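You operate a simulated robot arm through the tools that you are given. There is no shell and no other tool.

You are at the controls of a simulated robot arm. One attempt, no reset.

## Task
Load nests one to three with the covers that the short sheet lists.
Fine: first line to nest one, and so on; the cover left in nest one goes back to the supply tray first; each lies flat in its nest.

The check looks at the end state, three seconds after you hand in, the way a careful person would. Anything else that was tipped, shoved, dropped, spilled or broken makes it a failure. A push-on lid holds only when it is set on centred and level and pressed home; a screw cap is set on level and turned clockwise until tight. Flat cloth is picked up by pressing the open fingertips on it (5 to 10 N) and closing them slowly along it; thin cloth reads only 2 to 8 mm in the jaws.

## Robot
A 6-joint arm with a two-finger parallel gripper, fixed in place. Base frame: the origin is on the floor under the middle of its stand, x ahead of it, y to its left, z up; the work surface is at about z = 800. Readings come in mm, rad, newtons and seconds.
It reaches about 1347 mm from its shoulder. Its first joint turns from -2.897 to 2.897 rad. Payload 3.91 kg.
The TCP is the grasp point between the finger pads, 30 mm short of the fingertips. In the tool frame z runs along the fingers and y along their closing line. The gripper opens to 110 mm. The fingers are 20 mm wide and 10 mm thick; the gripper's body (48 by 112 mm) begins 55 mm behind the TCP.
Orientation is told as [roll, pitch, yaw] about the base's x, y, z axes, in that order, counted from this pose: with the fingers straight down and closing along the base's y, the tool's x points along the base's -x, its y along +y and its z along -z.

## Interface
- The arm moves only by the tool send_rows. Its arguments are lists of equal length, an entry for each row: "dp": the shift along the tool's x, y, z in units of 250 mm (1.0 is 250 mm), a list of three; "rotation": the turn, a rotation vector about the tool's x, y, z in units of 60 degrees (1.0 is 60 degrees), a list of three; "gripper": the opening, from 0 (shut) to 1 (fully open). In form: {"dp": [[dx, dy, dz], ...], "rotation": [[ax, ay, az], ...], "gripper": [gripper, ...]}. A call has 1 to 20 rows; each row is the pose to reach, as a shift and turn from the pose commanded when the call began, along the tool's axes at that moment. A call with a number of a shift or a turn outside -1 to 1 is refused whole. Rows are played at 5 a second. More than 50 mm and 0.15 rad between two rows, or a gripper value outside its range, and nothing of the call is played. A pose out of reach is approached as far as the arm can. The call stops where the force on the tool passes 40 N (or 10 N more than at its start, if that is more) or the arm is blocked; 0.2 s more then pass. Each finger travels about 108 mm/s and halts on what it meets, pressing with about 27 N; the grip force reading is that of the motor and also rises with nothing between the fingers. The clock runs only during rows and for 0.2 s after the last one: add rows that repeat a pose to give the fingers time. The reply holds the time, the measured pose of the TCP, the force on the tool along the base axes, the opening and the grip force, in the units named above and with some noise, with the torque about the TCP (base axes, N m) and any sound that the robot's microphone picked up.
- Cameras (640 x 400 px; columns grow to the right, rows downward): "scene" is fixed at [39.1, 650.9, 1544.7]; the picture's right is [-0.63, -0.78, 0.00], its down [-0.54, 0.44, -0.72] and it looks along [0.56, -0.45, -0.70] (base axes); focal length 357 px, centre (320, 200). "wrist" rides on the gripper at [73, 17, -103] in the tool frame; the picture's right is [-0.23, 0.97, 0.00], its down [-0.76, -0.18, -0.62] and it looks along [-0.61, -0.14, 0.78] (tool axes); focal length 222 px, centre (320, 200). There is no depth. A picture from a camera that has moved, and an enlarged one, comes with that camera's place and axes in the base frame and with its lens. The place of the scene camera against the robot may be out by one fixed shift of up to 12 mm in any direction.
- grab_frame(camera): a new picture of that camera. It takes no simulated time.
- enlarge(camera, box): a new picture of the part [left, top, right, bottom] of that camera's present view, enlarged. It takes no simulated time.
- close_job(): hands the job in; it is judged then, once.

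Places have to be worked out from the pictures, the camera data and where the tool is seen. Open the gripper and draw the arm clear of the work before you hand the job in, unless the task says otherwise.

The tools are called after ">>>" by a JSON object that holds its "name" and its "arguments". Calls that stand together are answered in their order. send_rows: Moves the arm, as the interface text tells. Its arguments: {"type":"object","properties":{"dp":{"type":"array"},"rotation":{"type":"array"},"gripper":{"type":"array"}},"required":["dp","rotation","gripper"]} The other tools are called the same way: grab_frame (camera) takes a picture; enlarge (camera, box) takes an enlarged picture of a part of a camera's view; close_job () hands the job in.

At the start:

```text
t: 0.0
tcp_pos: [656.2, -67.9, 1053.2]
ee_rot: [0.0, -0.002, 0.002]
force: [0.9, -0.7, -0.8]
ft_torque: [0.0, -0.05, -0.02]
gripper_width: 109.9
grip_force: 0.1
```

scene: 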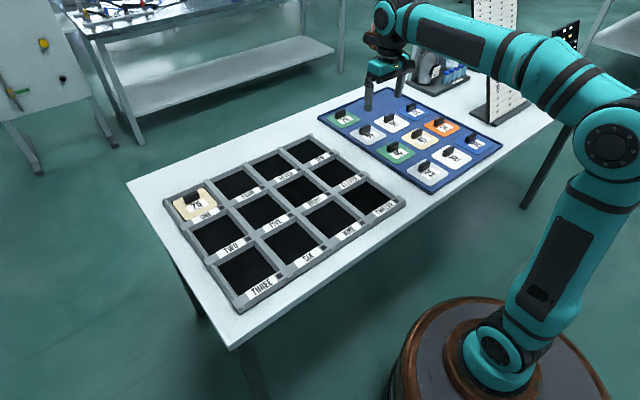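
wrist: 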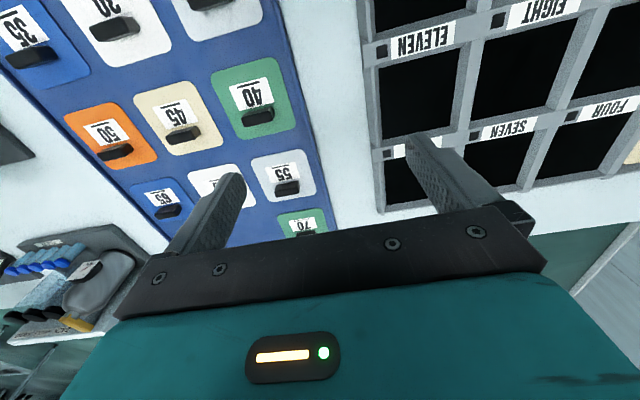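

The pictures show a 12-nest rack with a cover in nest one, a blue supply tray with numbered covers, and some boards with sheets on them at the far end. I'll enlarge several regions to find the short sheet and read it.

>>> {"name": "enlarge", "arguments": {"camera": "scene", "box": [460, 0, 600, 140]}}

>>> {"name": "enlarge", "arguments": {"camera": "scene", "box": [310, 80, 510, 205]}}

>>> {"name": "enlarge", "arguments": {"camera": "scene", "box": [150, 130, 410, 320]}}

>>> {"name": "enlarge", "arguments": {"camera": "wrist", "box": [0, 200, 160, 400]}}

```text
2.86 times, centred on (530, 70) of scene
camera zoom: at [39.1, 650.9, 1544.7], right [-0.63, -0.78, 0.0], down [-0.54, 0.44, -0.72], along [0.56, -0.45, -0.7], focal length 1021 px, centre (-280, 571)
```

zoom: 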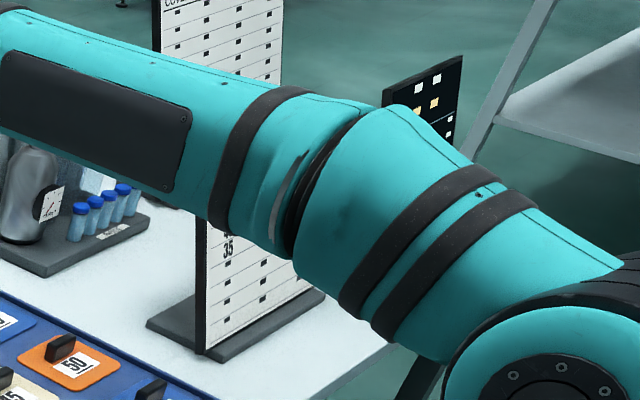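

```text
3.20 times, centred on (410, 142) of scene
camera zoom: at [39.1, 650.9, 1544.7], right [-0.63, -0.78, 0.0], down [-0.54, 0.44, -0.72], along [0.56, -0.45, -0.7], focal length 1143 px, centre (32, 384)
```

zoom: 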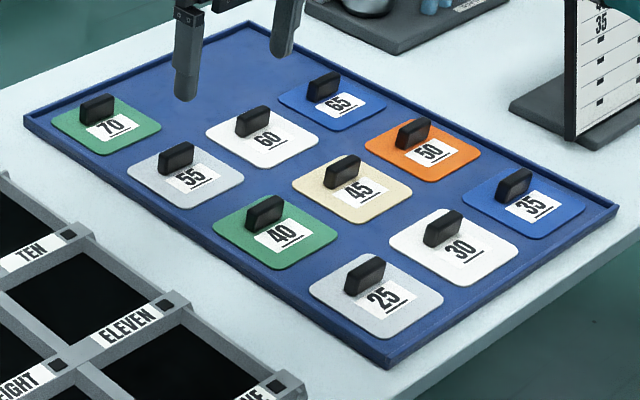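

```text
2.11 times, centred on (280, 225) of scene
camera zoom: at [39.1, 650.9, 1544.7], right [-0.63, -0.78, 0.0], down [-0.54, 0.44, -0.72], along [0.56, -0.45, -0.7], focal length 752 px, centre (404, 147)
```

zoom: 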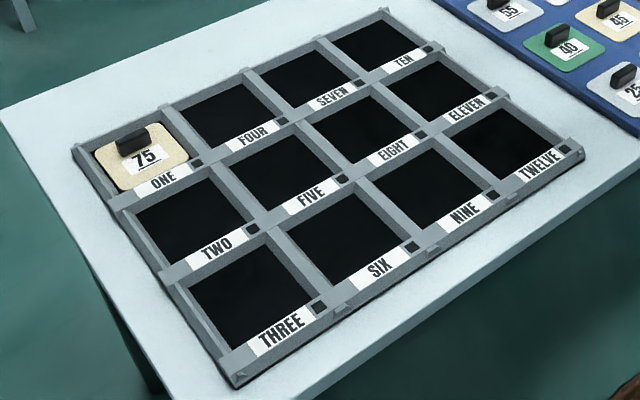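

```text
2.00 times, centred on (80, 300) of wrist
camera zoom: at [583.0, -51.0, 1157.5], right [0.23, 0.97, 0.0], down [0.76, -0.18, 0.62], along [0.61, -0.14, -0.78], focal length 444 px, centre (800, 0)
```

zoom: 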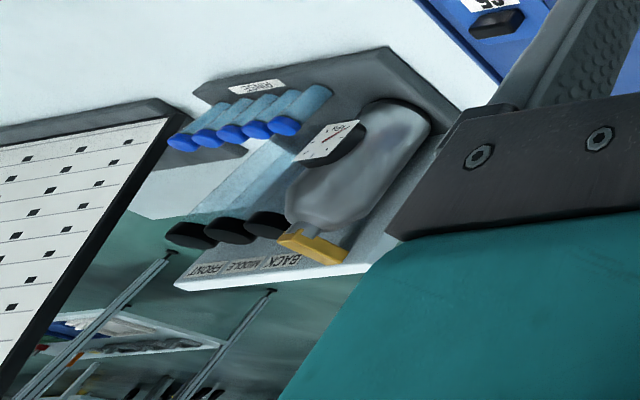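

The arm's elbow hides a leaning sheet board at about x 560–750, y −600…−890, whose face looks back towards −x. I'll move the arm back and to the right in free air, well above the table, so the wrist camera can read the board.

>>> {"name": "send_rows", "arguments": {"dp": [[0.113, -0.116, -0.014], [0.226, -0.232, -0.027], [0.339, -0.348, -0.04], [0.452, -0.464, -0.054], [0.565, -0.58, -0.068], [0.678, -0.696, -0.081], [0.791, -0.812, -0.095], [0.904, -0.928, -0.108]], "rotation": [[0, 0, 0], [0, 0, 0], [0, 0, 0], [0, 0, 0], [0, 0, 0], [0, 0, 0], [0, 0, 0], [0, 0, 0]], "gripper": [1, 1, 1, 1, 1, 1, 1, 1]}}

>>> {"name": "grab_frame", "arguments": {"camera": "wrist"}}

>>> {"name": "grab_frame", "arguments": {"camera": "scene"}}

```text
t: 1.8
tcp_pos: [428.0, -298.5, 1079.6]
ee_rot: [-0.001, -0.001, 0.0]
force: [0.1, 0.3, 0.1]
ft_torque: [-0.01, 0.03, 0.02]
gripper_width: 110.1
grip_force: 0.0
```

```text
taken
camera wrist: at [355.9, -282.3, 1184.4], right [0.23, 0.97, 0.0], down [0.76, -0.18, 0.62], along [0.61, -0.14, -0.78], focal length 222 px, centre (320, 200)
```

wrist: 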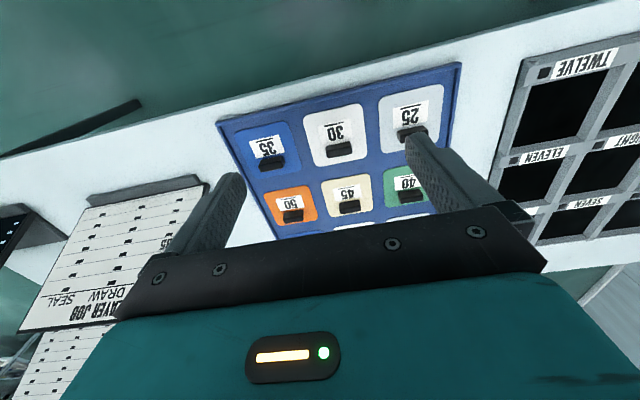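

```text
taken
```

scene: 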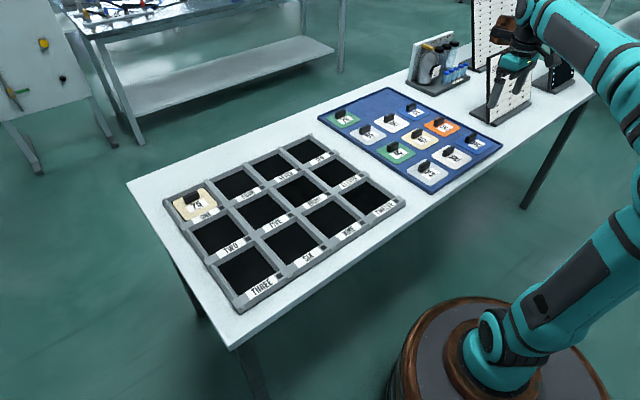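

There are two sheet boards at the far right end, a nearer short one and a taller one behind it, and a small dark tag board beside them. I'll go further right, turn the camera towards the boards and tilt it up to read them.

>>> {"name": "send_rows", "arguments": {"dp": [[0.05, -0.09, -0.02], [0.1, -0.18, -0.04], [0.15, -0.27, -0.06], [0.2, -0.36, -0.08], [0.25, -0.45, -0.1], [0.3, -0.54, -0.12], [0.35, -0.63, -0.14], [0.4, -0.72, -0.16]], "rotation": [[0.012, -0.062, 0.045], [0.024, -0.124, 0.09], [0.036, -0.186, 0.134], [0.048, -0.247, 0.179], [0.06, -0.309, 0.224], [0.072, -0.37, 0.269], [0.084, -0.432, 0.313], [0.096, -0.494, 0.358]], "gripper": [1, 1, 1, 1, 1, 1, 1, 1]}}

>>> {"name": "grab_frame", "arguments": {"camera": "wrist"}}

>>> {"name": "grab_frame", "arguments": {"camera": "scene"}}

```text
t: 3.6
tcp_pos: [329.5, -481.0, 1119.6]
ee_rot: [-0.001, -0.528, -0.384]
force: [0.1, -0.5, 0.6]
ft_torque: [0.01, -0.02, 0.04]
gripper_width: 110.1
grip_force: 0.0
```

```text
taken
camera wrist: at [229.2, -422.2, 1173.2], right [0.55, 0.83, 0.11], down [0.25, -0.29, 0.92], along [0.8, -0.48, -0.37], focal length 222 px, centre (320, 200)
```

wrist: 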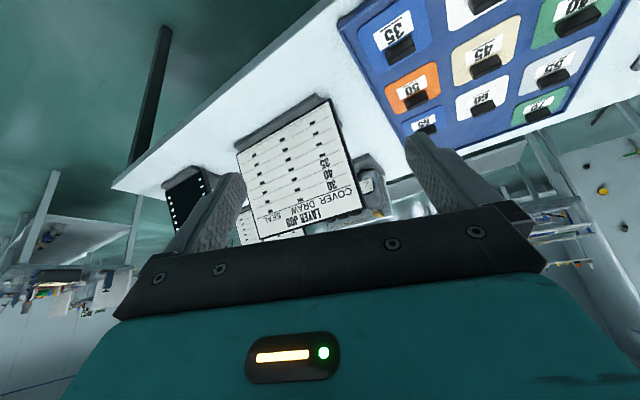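

```text
taken
```

scene: 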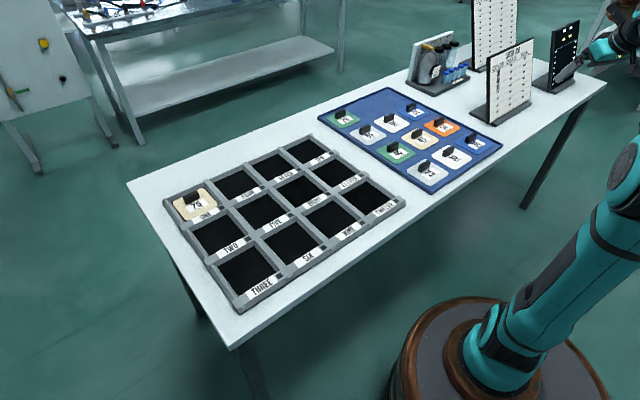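

The scene camera now sees all the boards without the arm in the way. The near one is headed "LATER JOB", so I'll enlarge each of them to read it.

>>> {"name": "enlarge", "arguments": {"camera": "scene", "box": [465, 30, 545, 130]}}

>>> {"name": "enlarge", "arguments": {"camera": "scene", "box": [465, 0, 530, 70]}}

>>> {"name": "enlarge", "arguments": {"camera": "scene", "box": [530, 10, 590, 100]}}

>>> {"name": "enlarge", "arguments": {"camera": "wrist", "box": [220, 90, 380, 250]}}

```text
4.00 times, centred on (505, 80) of scene
camera zoom: at [39.1, 650.9, 1544.7], right [-0.63, -0.78, 0.0], down [-0.54, 0.44, -0.72], along [0.56, -0.45, -0.7], focal length 1429 px, centre (-420, 680)
```

zoom: 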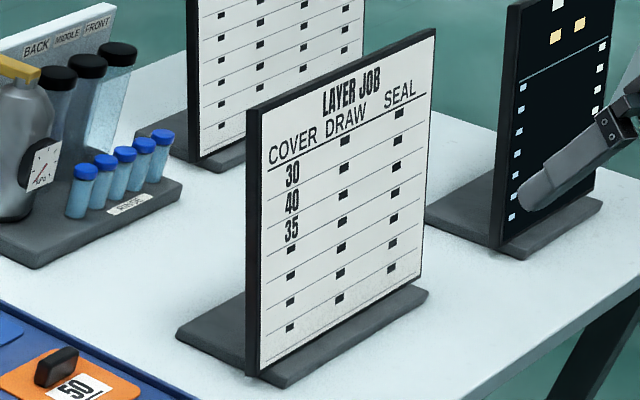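

```text
5.71 times, centred on (498, 35) of scene
camera zoom: at [39.1, 650.9, 1544.7], right [-0.63, -0.78, 0.0], down [-0.54, 0.44, -0.72], along [0.56, -0.45, -0.7], focal length 2042 px, centre (-694, 1143)
```

zoom: 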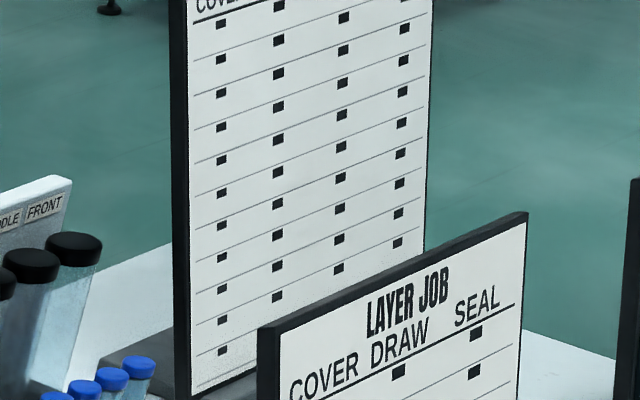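

```text
4.44 times, centred on (560, 55) of scene
camera zoom: at [39.1, 650.9, 1544.7], right [-0.63, -0.78, 0.0], down [-0.54, 0.44, -0.72], along [0.56, -0.45, -0.7], focal length 1588 px, centre (-747, 844)
```

zoom: 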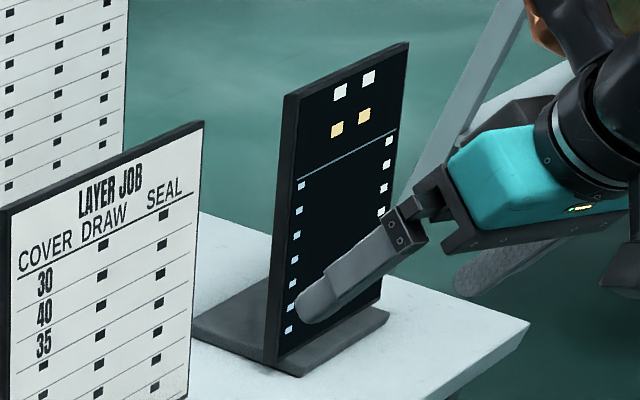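

```text
2.50 times, centred on (300, 170) of wrist
camera zoom: at [229.2, -422.2, 1173.2], right [0.55, 0.83, 0.11], down [0.25, -0.29, 0.92], along [0.8, -0.48, -0.37], focal length 555 px, centre (370, 275)
```

zoom: 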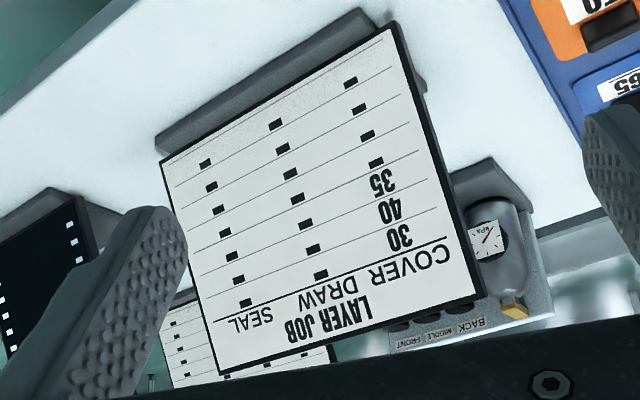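

The short sheet, "LAYER JOB", lists covers 30, 40 and 35. I'll raise the wrist camera to read the taller sheet behind it, so I'm sure the job is the three-line sheet.

>>> {"name": "send_rows", "arguments": {"dp": [[-0.084, 0, -0.144], [-0.168, 0, -0.288], [-0.252, 0, -0.432], [-0.336, 0, -0.576], [-0.42, 0, -0.72], [-0.504, 0, -0.864]], "rotation": [[0, 0, 0], [0, 0, 0], [0, 0, 0], [0, 0, 0], [0, 0, 0], [0, 0, 0]], "gripper": [1, 1, 1, 1, 1, 1]}}

>>> {"name": "enlarge", "arguments": {"camera": "wrist", "box": [200, 80, 380, 250]}}

>>> {"name": "grab_frame", "arguments": {"camera": "wrist"}}

>>> {"name": "grab_frame", "arguments": {"camera": "scene"}}

```text
t: 5.0
tcp_pos: [331.7, -479.4, 1370.6]
ee_rot: [0.002, -0.525, -0.385]
force: [0.5, 0.3, 0.1]
ft_torque: [0.01, 0.01, 0.01]
gripper_width: 110.0
grip_force: 0.2
```

```text
2.35 times, centred on (290, 165) of wrist
camera zoom: at [231.7, -420.9, 1424.5], right [0.55, 0.83, 0.11], down [0.25, -0.3, 0.92], along [0.8, -0.47, -0.37], focal length 523 px, centre (391, 282)
```

zoom: 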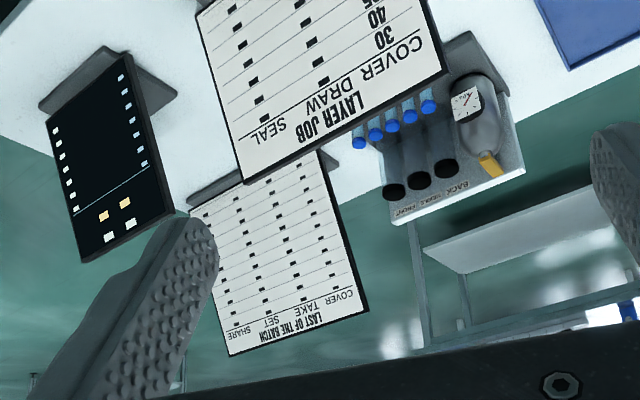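

```text
taken
camera wrist: at [231.7, -420.9, 1424.5], right [0.55, 0.83, 0.11], down [0.25, -0.3, 0.92], along [0.8, -0.47, -0.37], focal length 222 px, centre (320, 200)
```

wrist: 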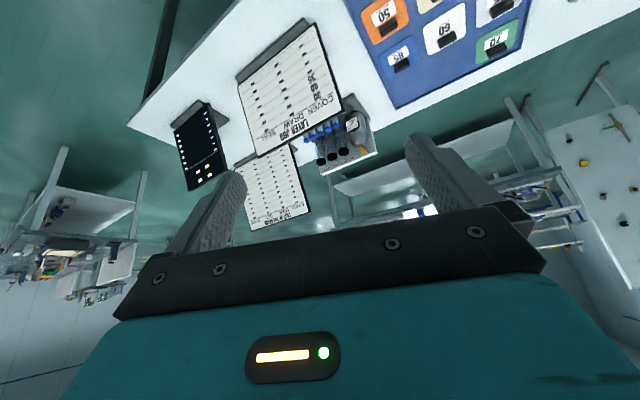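

```text
taken
```

scene: 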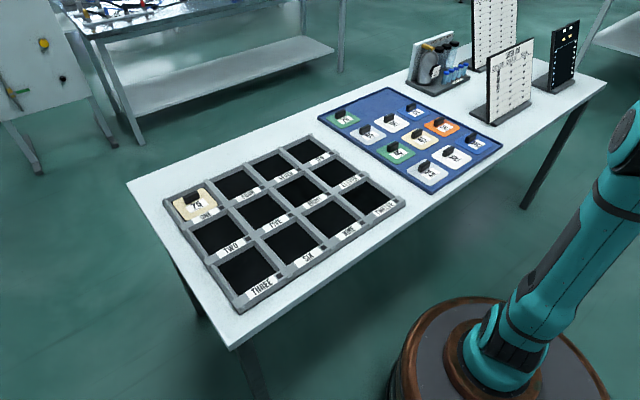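

The tall sheet is "LAST OF THE BATCH" and its rows are blank, so the short sheet is LAYER JOB: 30 to nest one, 40 to nest two, 35 to nest three. I'll level the tool again and move back over the supply tray to measure it.

>>> {"name": "send_rows", "arguments": {"dp": [[0.037, 0.14, 0.058], [0.073, 0.28, 0.116], [0.11, 0.42, 0.174], [0.146, 0.561, 0.232], [0.183, 0.701, 0.29], [0.219, 0.841, 0.348], [0.256, 0.981, 0.406]], "rotation": [[-0.014, 0.071, -0.051], [-0.027, 0.141, -0.102], [-0.041, 0.212, -0.153], [-0.055, 0.282, -0.205], [-0.069, 0.353, -0.256], [-0.082, 0.423, -0.307], [-0.096, 0.494, -0.358]], "gripper": [1, 1, 1, 1, 1, 1, 1]}}

>>> {"name": "grab_frame", "arguments": {"camera": "wrist"}}

>>> {"name": "enlarge", "arguments": {"camera": "scene", "box": [495, 60, 535, 105]}}

```text
t: 6.6
tcp_pos: [419.5, -251.2, 1251.2]
ee_rot: [-0.003, 0.0, -0.002]
force: [0.0, 0.4, -0.6]
ft_torque: [0.01, -0.01, 0.02]
gripper_width: 110.0
grip_force: 0.0
```

```text
taken
camera wrist: at [345.9, -233.7, 1355.9], right [0.23, 0.97, 0.0], down [0.76, -0.18, 0.62], along [0.61, -0.14, -0.78], focal length 222 px, centre (320, 200)
```

wrist: 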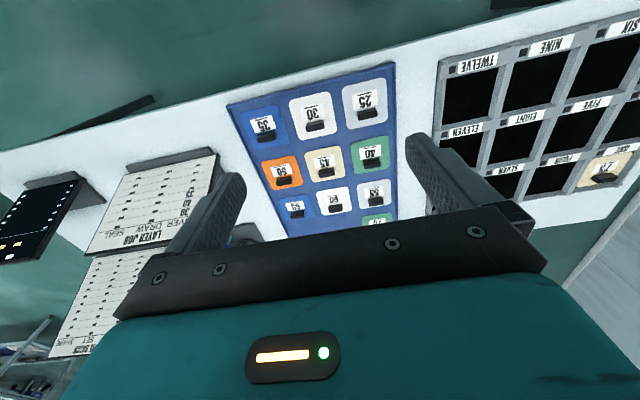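

```text
8.89 times, centred on (515, 82) of scene
camera zoom: at [39.1, 650.9, 1544.7], right [-0.63, -0.78, 0.0], down [-0.54, 0.44, -0.72], along [0.56, -0.45, -0.7], focal length 3176 px, centre (-1413, 1244)
```

zoom: 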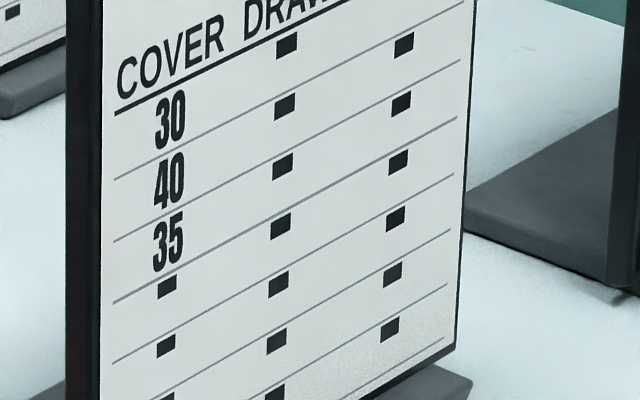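

The list is confirmed as 30, 40, 35. I'll enlarge the wrist view of the tray and the rack to measure positions and heights.

>>> {"name": "enlarge", "arguments": {"camera": "wrist", "box": [225, 60, 405, 172]}}

>>> {"name": "enlarge", "arguments": {"camera": "wrist", "box": [430, 10, 640, 220]}}

>>> {"name": "enlarge", "arguments": {"camera": "scene", "box": [320, 80, 510, 200]}}

```text
3.56 times, centred on (315, 116) of wrist
camera zoom: at [345.9, -233.7, 1355.9], right [0.23, 0.97, 0.0], down [0.76, -0.18, 0.62], along [0.61, -0.14, -0.78], focal length 790 px, centre (338, 499)
```

zoom: 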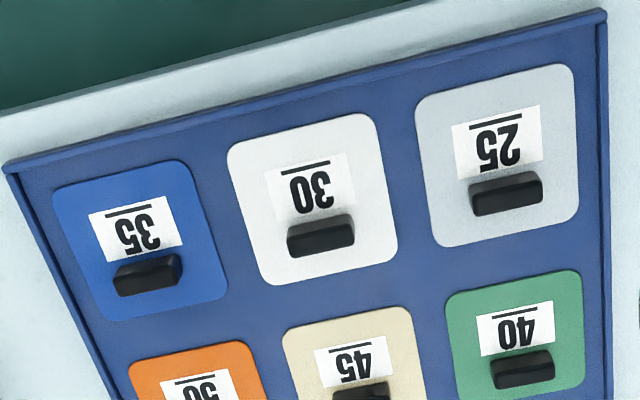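

```text
1.90 times, centred on (535, 115) of wrist
camera zoom: at [345.9, -233.7, 1355.9], right [0.23, 0.97, 0.0], down [0.76, -0.18, 0.62], along [0.61, -0.14, -0.78], focal length 423 px, centre (-90, 362)
```

zoom: 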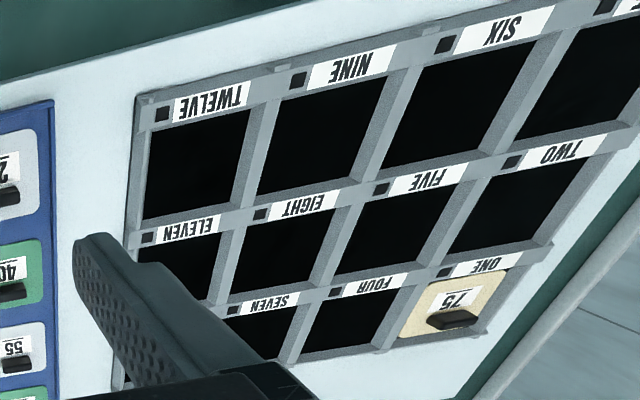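

```text
3.33 times, centred on (415, 140) of scene
camera zoom: at [39.1, 650.9, 1544.7], right [-0.63, -0.78, 0.0], down [-0.54, 0.44, -0.72], along [0.56, -0.45, -0.7], focal length 1191 px, centre (3, 400)
```

zoom: 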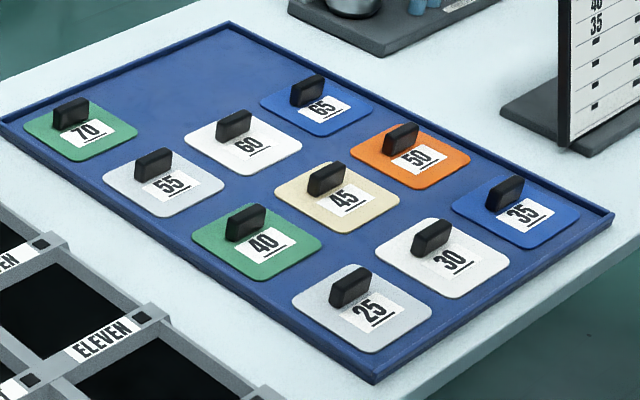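

The covers are about 100 mm squares on a pitch of about 130 mm, with 30 near (518,−287), 35 near (518,−418) and 40 near (650,−164). Their bar handles run along y, so the fingers have to close along x. I'll go over to the rack while turning the tool −60° in yaw, staying high.

>>> {"name": "send_rows", "arguments": {"dp": [[-0.1, 0.125, 0.025], [-0.2, 0.25, 0.05], [-0.3, 0.375, 0.075], [-0.4, 0.5, 0.1], [-0.5, 0.625, 0.125], [-0.6, 0.75, 0.15], [-0.7, 0.875, 0.175], [-0.8, 1.0, 0.2]], "rotation": [[0, 0, 0.125], [0, 0, 0.25], [0, 0, 0.375], [0, 0, 0.5], [0, 0, 0.625], [0, 0, 0.75], [0, 0, 0.875], [0, 0, 1.0]], "gripper": [1, 1, 1, 1, 1, 1, 1, 1]}}

>>> {"name": "grab_frame", "arguments": {"camera": "wrist"}}

```text
t: 8.4
tcp_pos: [615.4, -0.1, 1201.9]
ee_rot: [0.001, -0.002, -1.048]
force: [0.1, 0.6, 0.4]
ft_torque: [0.02, -0.06, -0.03]
gripper_width: 109.9
grip_force: 0.1
```

```text
taken
camera wrist: at [593.4, 71.0, 1306.7], right [0.96, 0.29, 0.0], down [0.22, -0.75, 0.62], along [0.18, -0.6, -0.78], focal length 222 px, centre (320, 200)
```

wrist: 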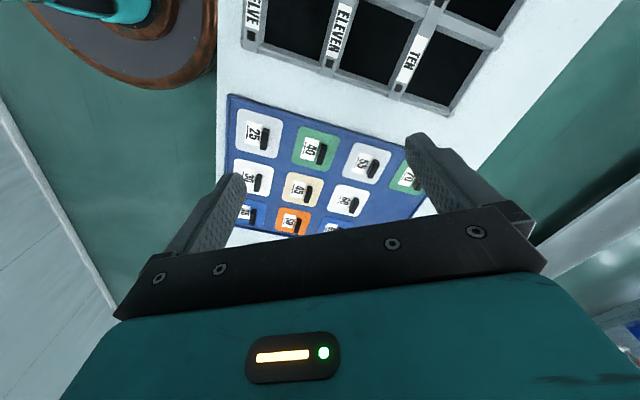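

The turn went as planned. I'll finish it to −90° yaw and continue over the rack.

>>> {"name": "send_rows", "arguments": {"dp": [[0.071, 0.14, 0.029], [0.142, 0.28, 0.057], [0.213, 0.42, 0.086], [0.284, 0.56, 0.114], [0.355, 0.7, 0.143], [0.426, 0.84, 0.171], [0.497, 0.98, 0.2]], "rotation": [[0, 0, 0.071], [0, 0, 0.143], [0, 0, 0.214], [0, 0, 0.286], [0, 0, 0.357], [0, 0, 0.429], [0, 0, 0.5]], "gripper": [1, 1, 1, 1, 1, 1, 1]}}

>>> {"name": "grab_frame", "arguments": {"camera": "wrist"}}

```text
t: 10.0
tcp_pos: [766.3, 228.2, 1150.9]
ee_rot: [0.004, 0.001, -1.574]
force: [-0.2, 0.0, 0.0]
ft_torque: [0.03, -0.05, -0.03]
gripper_width: 110.1
grip_force: 0.0
```

```text
taken
camera wrist: at [783.0, 299.4, 1255.5], right [0.97, -0.23, 0.0], down [-0.18, -0.76, 0.62], along [-0.14, -0.61, -0.78], focal length 222 px, centre (320, 200)
```

wrist: 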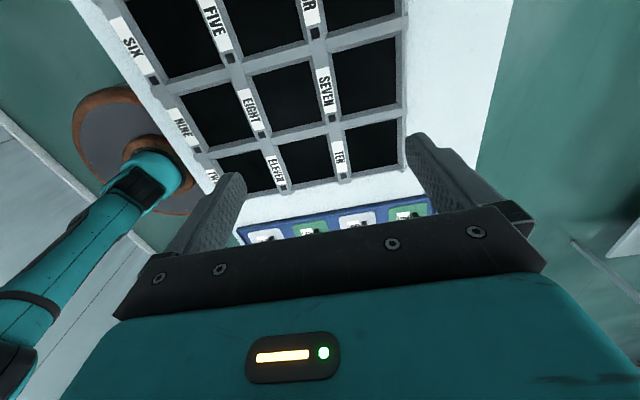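

Tool axes are now x = +y, y = +x and z = down. I'll move towards nest one (about 837, 467) and look again.

>>> {"name": "send_rows", "arguments": {"dp": [[0.161, 0.023, 0.034], [0.323, 0.045, 0.068], [0.484, 0.068, 0.102], [0.645, 0.091, 0.136], [0.807, 0.113, 0.17], [0.968, 0.136, 0.204]], "rotation": [[0, 0, 0], [0, 0, 0], [0, 0, 0], [0, 0, 0], [0, 0, 0], [0, 0, 0]], "gripper": [1, 1, 1, 1, 1, 1]}}

>>> {"name": "grab_frame", "arguments": {"camera": "wrist"}}

>>> {"name": "grab_frame", "arguments": {"camera": "scene"}}

```text
t: 11.4
tcp_pos: [801.6, 470.9, 1100.8]
ee_rot: [0.005, 0.001, -1.569]
force: [-0.1, -1.2, 0.3]
ft_torque: [0.05, -0.01, -0.02]
gripper_width: 109.9
grip_force: 0.0
```

```text
taken
camera wrist: at [818.1, 543.2, 1204.7], right [0.97, -0.23, 0.0], down [-0.18, -0.76, 0.62], along [-0.14, -0.61, -0.78], focal length 222 px, centre (320, 200)
```

wrist: 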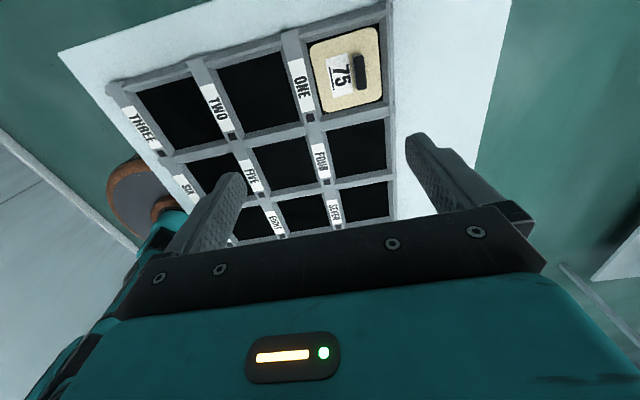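

```text
taken
```

scene: 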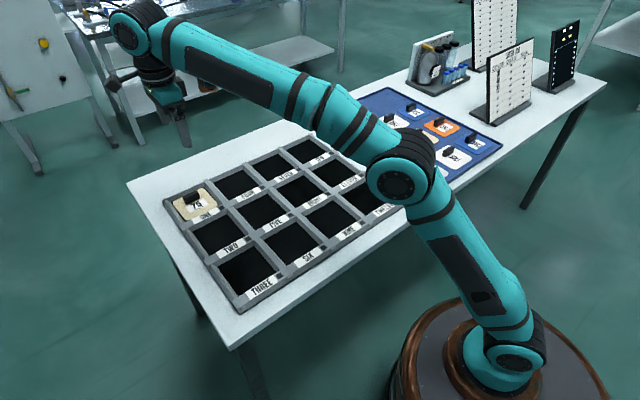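

The view of nests one to three is good. I'll enlarge nest one and the first column for measurement.

>>> {"name": "enlarge", "arguments": {"camera": "wrist", "box": [270, 0, 430, 100]}}

>>> {"name": "enlarge", "arguments": {"camera": "wrist", "box": [100, 0, 420, 200]}}

```text
4.00 times, centred on (350, 50) of wrist
camera zoom: at [818.1, 543.2, 1204.7], right [0.97, -0.23, 0.0], down [-0.18, -0.76, 0.62], along [-0.14, -0.61, -0.78], focal length 888 px, centre (200, 800)
```

zoom: 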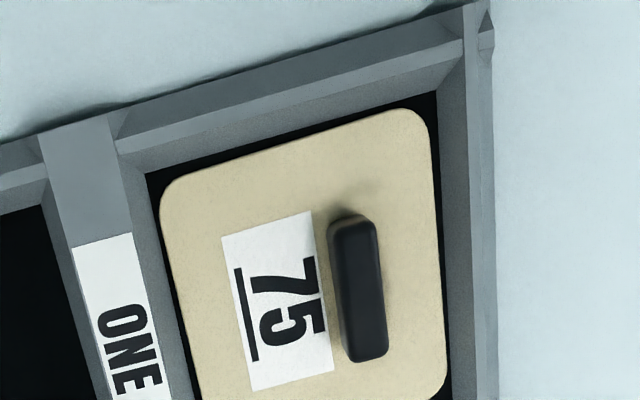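

```text
2.00 times, centred on (260, 100) of wrist
camera zoom: at [818.1, 543.2, 1204.7], right [0.97, -0.23, 0.0], down [-0.18, -0.76, 0.62], along [-0.14, -0.61, -0.78], focal length 444 px, centre (440, 400)
```

zoom: 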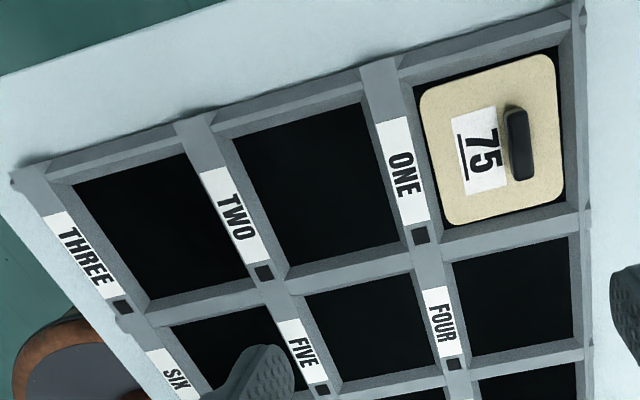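

Cover 75 lies centred at about (843,472), and its handle is about 20 mm off-centre towards +x, near (863,472), long along y. I'll move above the handle at TCP z ≈ 930 with the fingers at about 40 mm opening and look again.

>>> {"name": "send_rows", "arguments": {"dp": [[0.001, 0.049, 0.137], [0.002, 0.098, 0.273], [0.003, 0.147, 0.41], [0.004, 0.196, 0.546], [0.004, 0.245, 0.683], [0.004, 0.245, 0.683]], "rotation": [[0, 0, 0], [0, 0, 0], [0, 0, 0], [0, 0, 0], [0, 0, 0], [0, 0, 0]], "gripper": [0.9, 0.8, 0.6, 0.5, 0.4, 0.4]}}

>>> {"name": "grab_frame", "arguments": {"camera": "wrist"}}

>>> {"name": "enlarge", "arguments": {"camera": "scene", "box": [140, 130, 280, 240]}}

```text
t: 12.8
tcp_pos: [865.1, 471.4, 929.9]
ee_rot: [0.002, 0.0, -1.57]
force: [0.2, 0.5, -0.6]
ft_torque: [-0.02, 0.03, -0.02]
gripper_width: 44.1
grip_force: 0.1
```

```text
taken
camera wrist: at [881.2, 543.8, 1033.9], right [0.97, -0.23, 0.0], down [-0.18, -0.76, 0.62], along [-0.14, -0.61, -0.78], focal length 222 px, centre (320, 200)
```

wrist: 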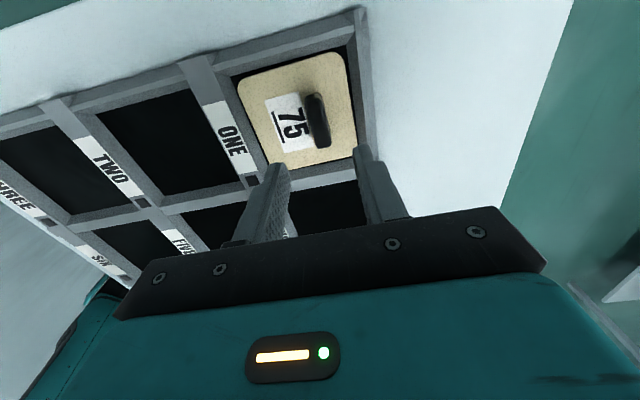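

```text
3.64 times, centred on (210, 185) of scene
camera zoom: at [39.1, 650.9, 1544.7], right [-0.63, -0.78, 0.0], down [-0.54, 0.44, -0.72], along [0.56, -0.45, -0.7], focal length 1299 px, centre (720, 254)
```

zoom: 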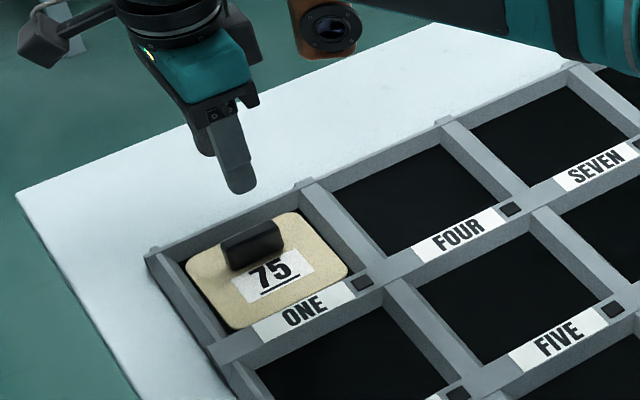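

The fingers hover just above nest one. I'll enlarge the wrist view to triangulate the plate and handle heights and fix the position.

>>> {"name": "enlarge", "arguments": {"camera": "wrist", "box": [220, 40, 380, 180]}}

```text
2.86 times, centred on (300, 110) of wrist
camera zoom: at [881.2, 543.8, 1033.9], right [0.97, -0.23, 0.0], down [-0.18, -0.76, 0.62], along [-0.14, -0.61, -0.78], focal length 635 px, centre (377, 457)
```

zoom: 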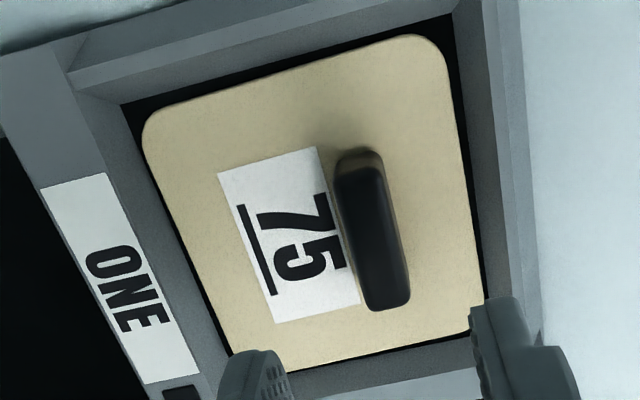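

Triangulation puts the plate top at z ≈ 806 and the handle top at z ≈ 831, with the handle centre near (863.5,474). I'll descend to TCP z = 845, fingertips about 9 mm above the plate, with the jaws straddling the handle.

>>> {"name": "send_rows", "arguments": {"dp": [[0.01, -0.006, 0.08], [0.01, -0.006, 0.16], [0.01, -0.006, 0.22], [0.01, -0.006, 0.27], [0.01, -0.006, 0.31], [0.01, -0.006, 0.34]], "rotation": [[0, 0, 0], [0, 0, 0], [0, 0, 0], [0, 0, 0], [0, 0, 0], [0, 0, 0]], "gripper": [0.4, 0.4, 0.4, 0.4, 0.4, 0.4]}}

>>> {"name": "enlarge", "arguments": {"camera": "wrist", "box": [200, 90, 420, 250]}}

>>> {"name": "enlarge", "arguments": {"camera": "scene", "box": [150, 160, 250, 230]}}

```text
t: 14.2
tcp_pos: [861.8, 473.3, 842.4]
ee_rot: [0.002, -0.002, -1.571]
force: [-0.2, -0.3, 1.2]
ft_torque: [-0.01, 0.01, -0.01]
gripper_width: 43.9
grip_force: 0.0
```

```text
2.50 times, centred on (310, 170) of wrist
camera zoom: at [878.7, 546.6, 946.9], right [0.97, -0.23, 0.0], down [-0.18, -0.76, 0.62], along [-0.14, -0.61, -0.78], focal length 555 px, centre (345, 275)
```

zoom: 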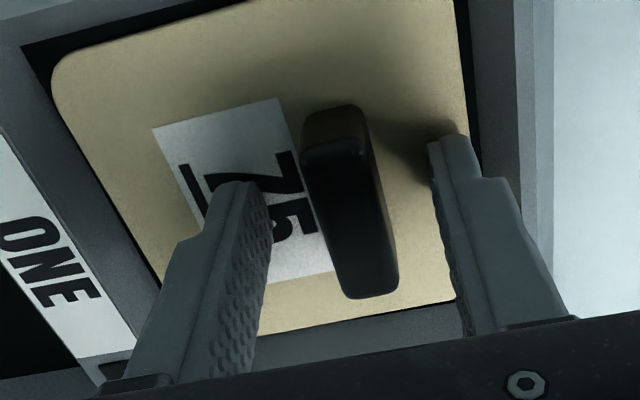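

```text
5.71 times, centred on (200, 195) of scene
camera zoom: at [39.1, 650.9, 1544.7], right [-0.63, -0.78, 0.0], down [-0.54, 0.44, -0.72], along [0.56, -0.45, -0.7], focal length 2042 px, centre (1006, 229)
```

zoom: 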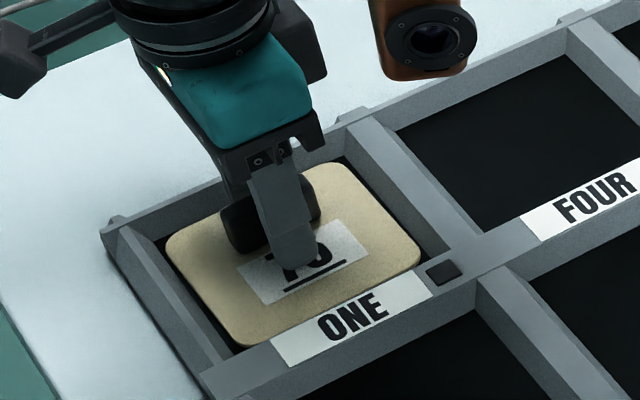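

The fingers straddle the handle with room on both sides and no contact force. I'll close on it slowly without moving.

>>> {"name": "send_rows", "arguments": {"dp": [[0, 0, 0], [0, 0, 0], [0, 0, 0], [0, 0, 0], [0, 0, 0]], "rotation": [[0, 0, 0], [0, 0, 0], [0, 0, 0], [0, 0, 0], [0, 0, 0]], "gripper": [0.3, 0.2, 0.1, 0.0, 0.0]}}

>>> {"name": "enlarge", "arguments": {"camera": "wrist", "box": [200, 90, 420, 250]}}

```text
t: 15.4
tcp_pos: [862.2, 472.9, 843.4]
ee_rot: [0.002, 0.001, -1.571]
force: [0.0, 0.0, -0.5]
ft_torque: [0.04, 0.04, 0.05]
gripper_width: 15.6
grip_force: 26.9
```

```text
2.50 times, centred on (310, 170) of wrist
camera zoom: at [878.8, 546.6, 947.1], right [0.97, -0.23, 0.0], down [-0.18, -0.76, 0.62], along [-0.14, -0.61, -0.78], focal length 555 px, centre (345, 275)
```

zoom: 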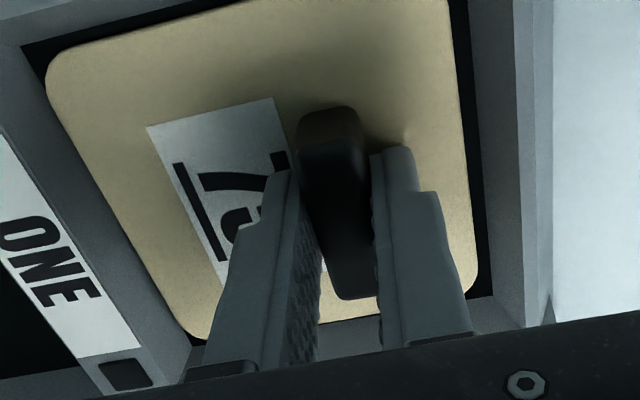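

The grip holds at 15.6 mm width and 27 N. I'll lift straight up 150 mm.

>>> {"name": "send_rows", "arguments": {"dp": [[0, 0, -0.02], [0, 0, -0.05], [0, 0, -0.1], [0, 0, -0.2], [0, 0, -0.3], [0, 0, -0.45], [0, 0, -0.6]], "rotation": [[0, 0, 0], [0, 0, 0], [0, 0, 0], [0, 0, 0], [0, 0, 0], [0, 0, 0], [0, 0, 0]], "gripper": [0, 0, 0, 0, 0, 0, 0]}}

>>> {"name": "grab_frame", "arguments": {"camera": "wrist"}}

>>> {"name": "enlarge", "arguments": {"camera": "scene", "box": [130, 100, 290, 220]}}

```text
t: 17.0
tcp_pos: [863.7, 471.5, 994.6]
ee_rot: [0.002, -0.001, -1.572]
force: [-0.1, 0.2, -1.6]
ft_torque: [-0.01, -0.01, 0.02]
gripper_width: 15.3
grip_force: 27.0
```

```text
taken
camera wrist: at [880.0, 544.6, 1099.4], right [0.97, -0.23, 0.0], down [-0.18, -0.76, 0.62], along [-0.14, -0.61, -0.78], focal length 222 px, centre (320, 200)
```

wrist: 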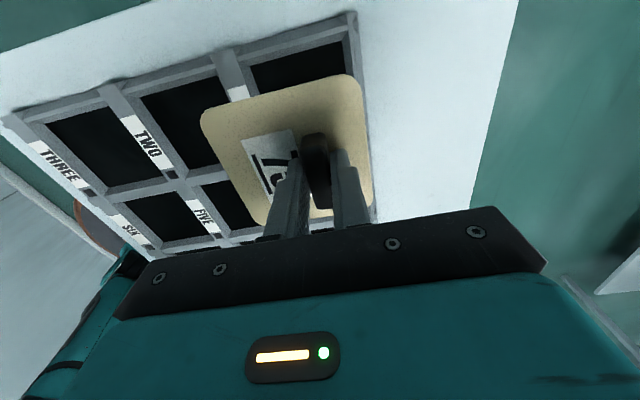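

```text
3.33 times, centred on (210, 160) of scene
camera zoom: at [39.1, 650.9, 1544.7], right [-0.63, -0.78, 0.0], down [-0.54, 0.44, -0.72], along [0.56, -0.45, -0.7], focal length 1191 px, centre (687, 333)
```

zoom: 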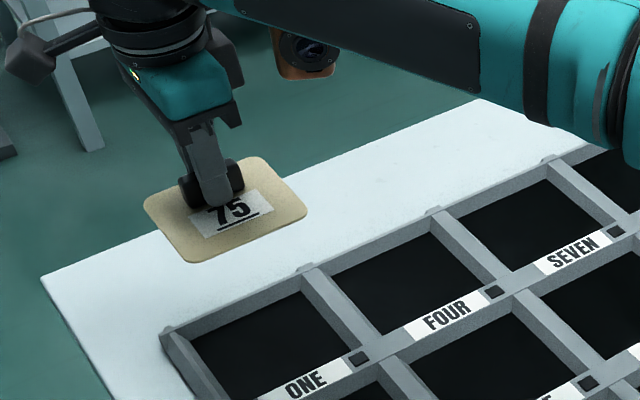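

Cover 75 is held level and clear of the rack. I'll carry it towards the supply tray at about z 1030, in −y steps.

>>> {"name": "send_rows", "arguments": {"dp": [[-0.16, 0, -0.03], [-0.32, 0, -0.06], [-0.48, 0, -0.09], [-0.64, 0, -0.12], [-0.8, 0, -0.14], [-0.96, 0, -0.16]], "rotation": [[0, 0, 0], [0, 0, 0], [0, 0, 0], [0, 0, 0], [0, 0, 0], [0, 0, 0]], "gripper": [0, 0, 0, 0, 0, 0]}}

>>> {"name": "send_rows", "arguments": {"dp": [[-0.16, 0.02, 0], [-0.32, 0.04, 0], [-0.48, 0.06, 0], [-0.64, 0.08, 0], [-0.8, 0.1, 0], [-0.96, 0.12, 0]], "rotation": [[0, 0, 0], [0, 0, 0], [0, 0, 0], [0, 0, 0], [0, 0, 0], [0, 0, 0]], "gripper": [0, 0, 0, 0, 0, 0]}}

>>> {"name": "grab_frame", "arguments": {"camera": "wrist"}}

>>> {"name": "grab_frame", "arguments": {"camera": "scene"}}

```text
t: 18.4
tcp_pos: [859.5, 235.0, 1029.1]
ee_rot: [0.002, 0.0, -1.568]
force: [0.2, 0.4, -1.5]
ft_torque: [-0.05, 0.03, 0.04]
gripper_width: 15.3
grip_force: 27.3
```

```text
t: 19.8
tcp_pos: [891.4, -5.8, 1035.2]
ee_rot: [0.002, -0.001, -1.57]
force: [0.4, 0.0, -1.2]
ft_torque: [-0.03, -0.02, 0.01]
gripper_width: 15.2
grip_force: 27.1
```

```text
taken
camera wrist: at [907.2, 66.7, 1139.1], right [0.97, -0.23, 0.0], down [-0.18, -0.76, 0.62], along [-0.14, -0.61, -0.78], focal length 222 px, centre (320, 200)
```

wrist: 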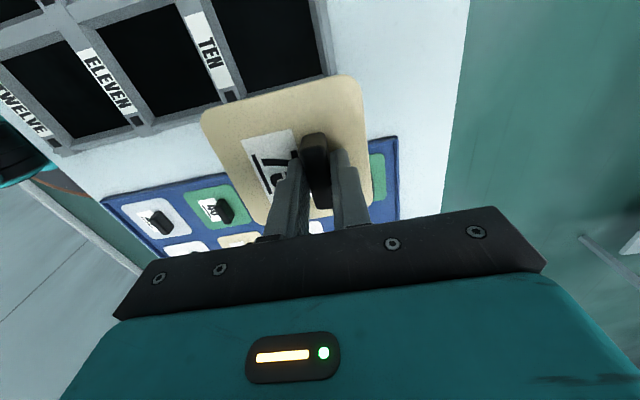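

```text
taken
```

scene: 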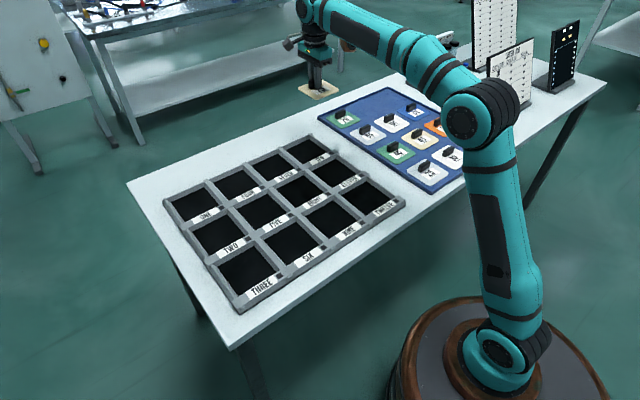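

Nest one is empty now. The tray spans about x 444–994 and y −97…−483, so the vacant slot next to 70, continuing the 70-75-80 row, is centred near (921,−290). I'll move above it and check against neighbours 60 and 70.

>>> {"name": "send_rows", "arguments": {"dp": [[-0.16, 0.033, 0.02], [-0.32, 0.065, 0.04], [-0.48, 0.098, 0.06], [-0.64, 0.131, 0.08], [-0.8, 0.163, 0.1], [-0.96, 0.196, 0.12]], "rotation": [[0, 0, 0], [0, 0, 0], [0, 0, 0], [0, 0, 0], [0, 0, 0], [0, 0, 0]], "gripper": [0, 0, 0, 0, 0, 0]}}

>>> {"name": "send_rows", "arguments": {"dp": [[-0.09, 0, 0.02], [-0.18, 0, 0.06], [-0.18, 0, 0.16], [-0.18, 0, 0.3]], "rotation": [[0, 0, 0], [0, 0, 0], [0, 0, 0], [0, 0, 0]], "gripper": [0, 0, 0, 0]}}

>>> {"name": "grab_frame", "arguments": {"camera": "wrist"}}

>>> {"name": "enlarge", "arguments": {"camera": "scene", "box": [300, 40, 500, 165]}}

```text
t: 21.2
tcp_pos: [943.6, -244.2, 1007.1]
ee_rot: [0.003, -0.002, -1.57]
force: [-0.8, 1.0, -0.3]
ft_torque: [-0.1, -0.04, -0.01]
gripper_width: 15.5
grip_force: 27.1
```

```text
t: 22.2
tcp_pos: [940.4, -292.3, 927.5]
ee_rot: [0.001, -0.002, -1.571]
force: [0.2, 0.5, -0.7]
ft_torque: [-0.03, -0.03, 0.01]
gripper_width: 15.3
grip_force: 26.9
```

```text
taken
camera wrist: at [956.0, -218.6, 1032.3], right [0.97, -0.23, 0.0], down [-0.18, -0.76, 0.62], along [-0.14, -0.61, -0.78], focal length 222 px, centre (320, 200)
```

wrist: 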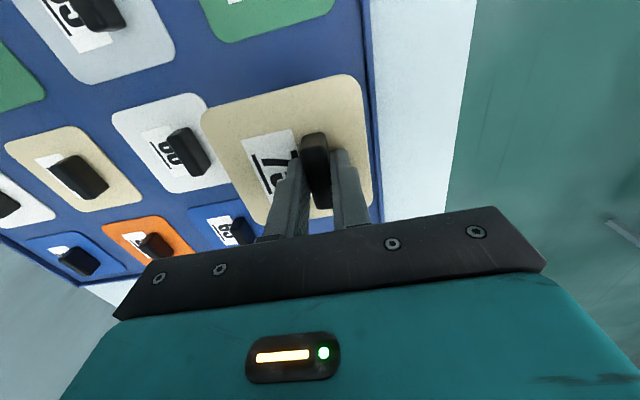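

```text
3.20 times, centred on (400, 102) of scene
camera zoom: at [39.1, 650.9, 1544.7], right [-0.63, -0.78, 0.0], down [-0.54, 0.44, -0.72], along [0.56, -0.45, -0.7], focal length 1143 px, centre (64, 512)
```

zoom: 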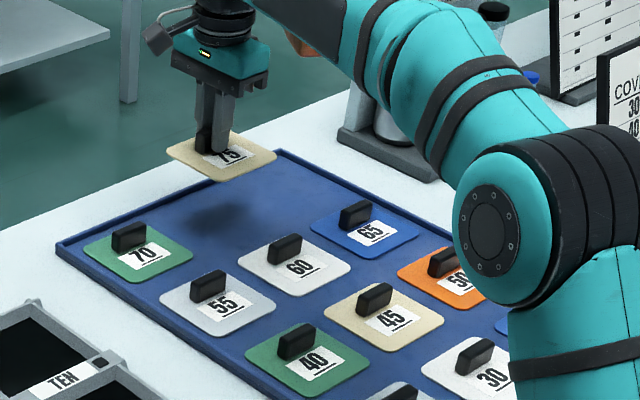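

The slot is below the held cover, with 60 to its left and 70 above it in the picture. I'll enlarge to check alignment with the neighbours before lowering.

>>> {"name": "enlarge", "arguments": {"camera": "wrist", "box": [60, 0, 400, 240]}}

```text
1.67 times, centred on (230, 120) of wrist
camera zoom: at [956.0, -218.6, 1032.3], right [0.97, -0.23, 0.0], down [-0.18, -0.76, 0.62], along [-0.14, -0.61, -0.78], focal length 370 px, centre (470, 333)
```

zoom: 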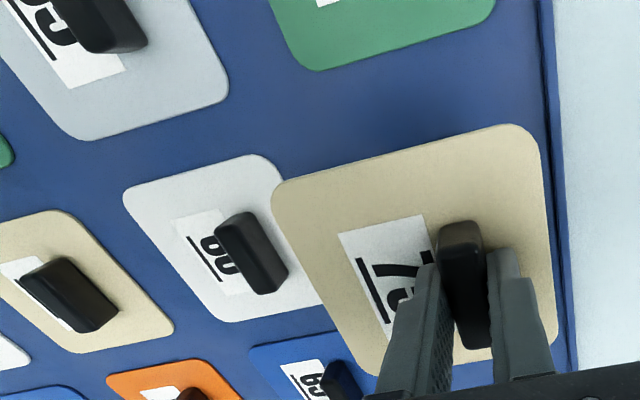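

The neighbours put the slot centre at about (920,−291), and the held cover's centre is within about 2 mm of that. I'll lower to TCP z ≈ 850 first, about 7 mm above the height at which the cover sat in the nest.

>>> {"name": "send_rows", "arguments": {"dp": [[0.004, -0.006, 0.08], [0.004, -0.006, 0.16], [0.004, -0.006, 0.22], [0.004, -0.006, 0.26], [0.004, -0.006, 0.29], [0.004, -0.006, 0.31]], "rotation": [[0, 0, 0], [0, 0, 0], [0, 0, 0], [0, 0, 0], [0, 0, 0], [0, 0, 0]], "gripper": [0, 0, 0, 0, 0, 0]}}

>>> {"name": "enlarge", "arguments": {"camera": "wrist", "box": [60, 0, 400, 240]}}

>>> {"name": "enlarge", "arguments": {"camera": "scene", "box": [330, 60, 450, 140]}}

```text
t: 23.6
tcp_pos: [940.3, -290.2, 851.0]
ee_rot: [0.001, 0.0, -1.571]
force: [0.6, 0.6, -1.1]
ft_torque: [0.02, -0.01, 0.02]
gripper_width: 15.2
grip_force: 26.8
```

```text
1.67 times, centred on (230, 120) of wrist
camera zoom: at [956.6, -216.6, 956.0], right [0.97, -0.23, 0.0], down [-0.18, -0.76, 0.62], along [-0.14, -0.61, -0.78], focal length 370 px, centre (470, 333)
```

zoom: 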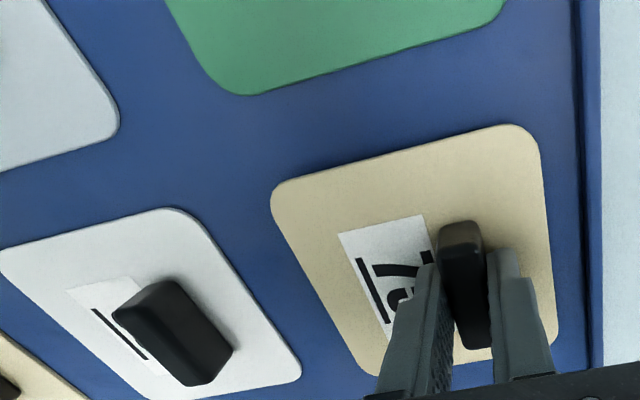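

```text
5.00 times, centred on (390, 100) of scene
camera zoom: at [39.1, 650.9, 1544.7], right [-0.63, -0.78, 0.0], down [-0.54, 0.44, -0.72], along [0.56, -0.45, -0.7], focal length 1786 px, centre (-30, 700)
```

zoom: 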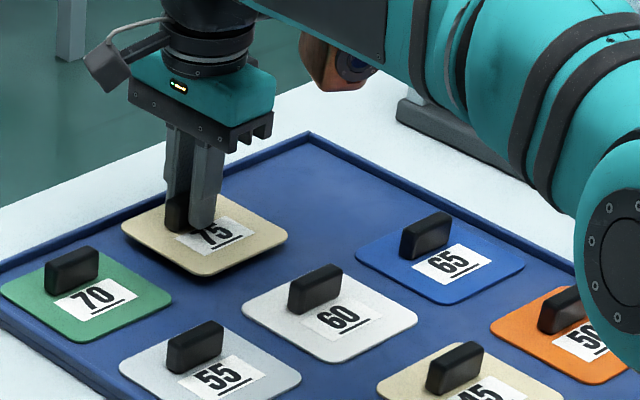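

It is well aligned with 60 and 70 and hovers a few mm above the tray floor. I'll lower another 5 mm slowly and read the force.

>>> {"name": "send_rows", "arguments": {"dp": [[0, 0, 0.005], [0, 0, 0.01], [0, 0, 0.015], [0, 0, 0.02]], "rotation": [[0, 0, 0], [0, 0, 0], [0, 0, 0], [0, 0, 0]], "gripper": [0, 0, 0, 0]}}

```text
t: 24.6
tcp_pos: [940.9, -290.0, 845.7]
ee_rot: [0.0, 0.001, -1.57]
force: [0.7, 1.1, -0.7]
ft_torque: [0.0, -0.01, 0.0]
gripper_width: 15.6
grip_force: 27.1
```

No contact yet at z 845.7. I'll go down 3 mm more in 1 mm rows.

>>> {"name": "send_rows", "arguments": {"dp": [[0, 0, 0.004], [0, 0, 0.008], [0, 0, 0.012]], "rotation": [[0, 0, 0], [0, 0, 0], [0, 0, 0]], "gripper": [0, 0, 0]}}

>>> {"name": "enlarge", "arguments": {"camera": "scene", "box": [340, 70, 420, 130]}}

```text
t: 25.4
tcp_pos: [939.8, -290.8, 842.8]
ee_rot: [0.001, -0.001, -1.571]
force: [-0.3, 0.3, -0.4]
ft_torque: [0.0, -0.04, 0.01]
gripper_width: 15.2
grip_force: 27.4
```

```text
6.67 times, centred on (380, 100) of scene
camera zoom: at [39.1, 650.9, 1544.7], right [-0.63, -0.78, 0.0], down [-0.54, 0.44, -0.72], along [0.56, -0.45, -0.7], focal length 2382 px, centre (-80, 867)
```

zoom: 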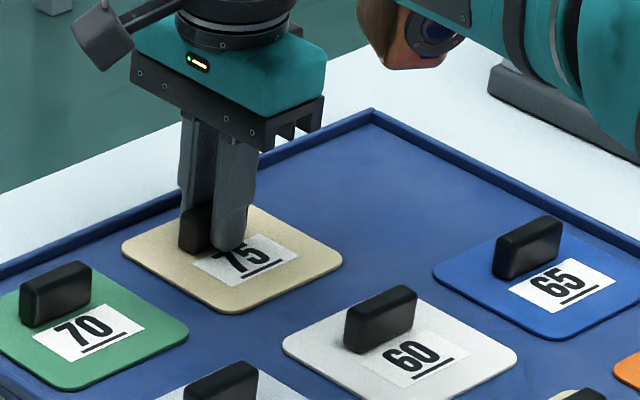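

It looks almost seated, but the force still reads no load. I'll continue 2 mm.

>>> {"name": "send_rows", "arguments": {"dp": [[0, 0, 0.003], [0, 0, 0.006], [0, 0, 0.008], [0, 0, 0.008]], "rotation": [[0, 0, 0], [0, 0, 0], [0, 0, 0], [0, 0, 0]], "gripper": [0, 0, 0, 0]}}

```text
t: 26.4
tcp_pos: [938.5, -289.7, 842.7]
ee_rot: [0.003, -0.002, -1.571]
force: [2.7, -0.5, 12.9]
ft_torque: [0.19, 0.06, -0.02]
gripper_width: 15.3
grip_force: 27.0
```

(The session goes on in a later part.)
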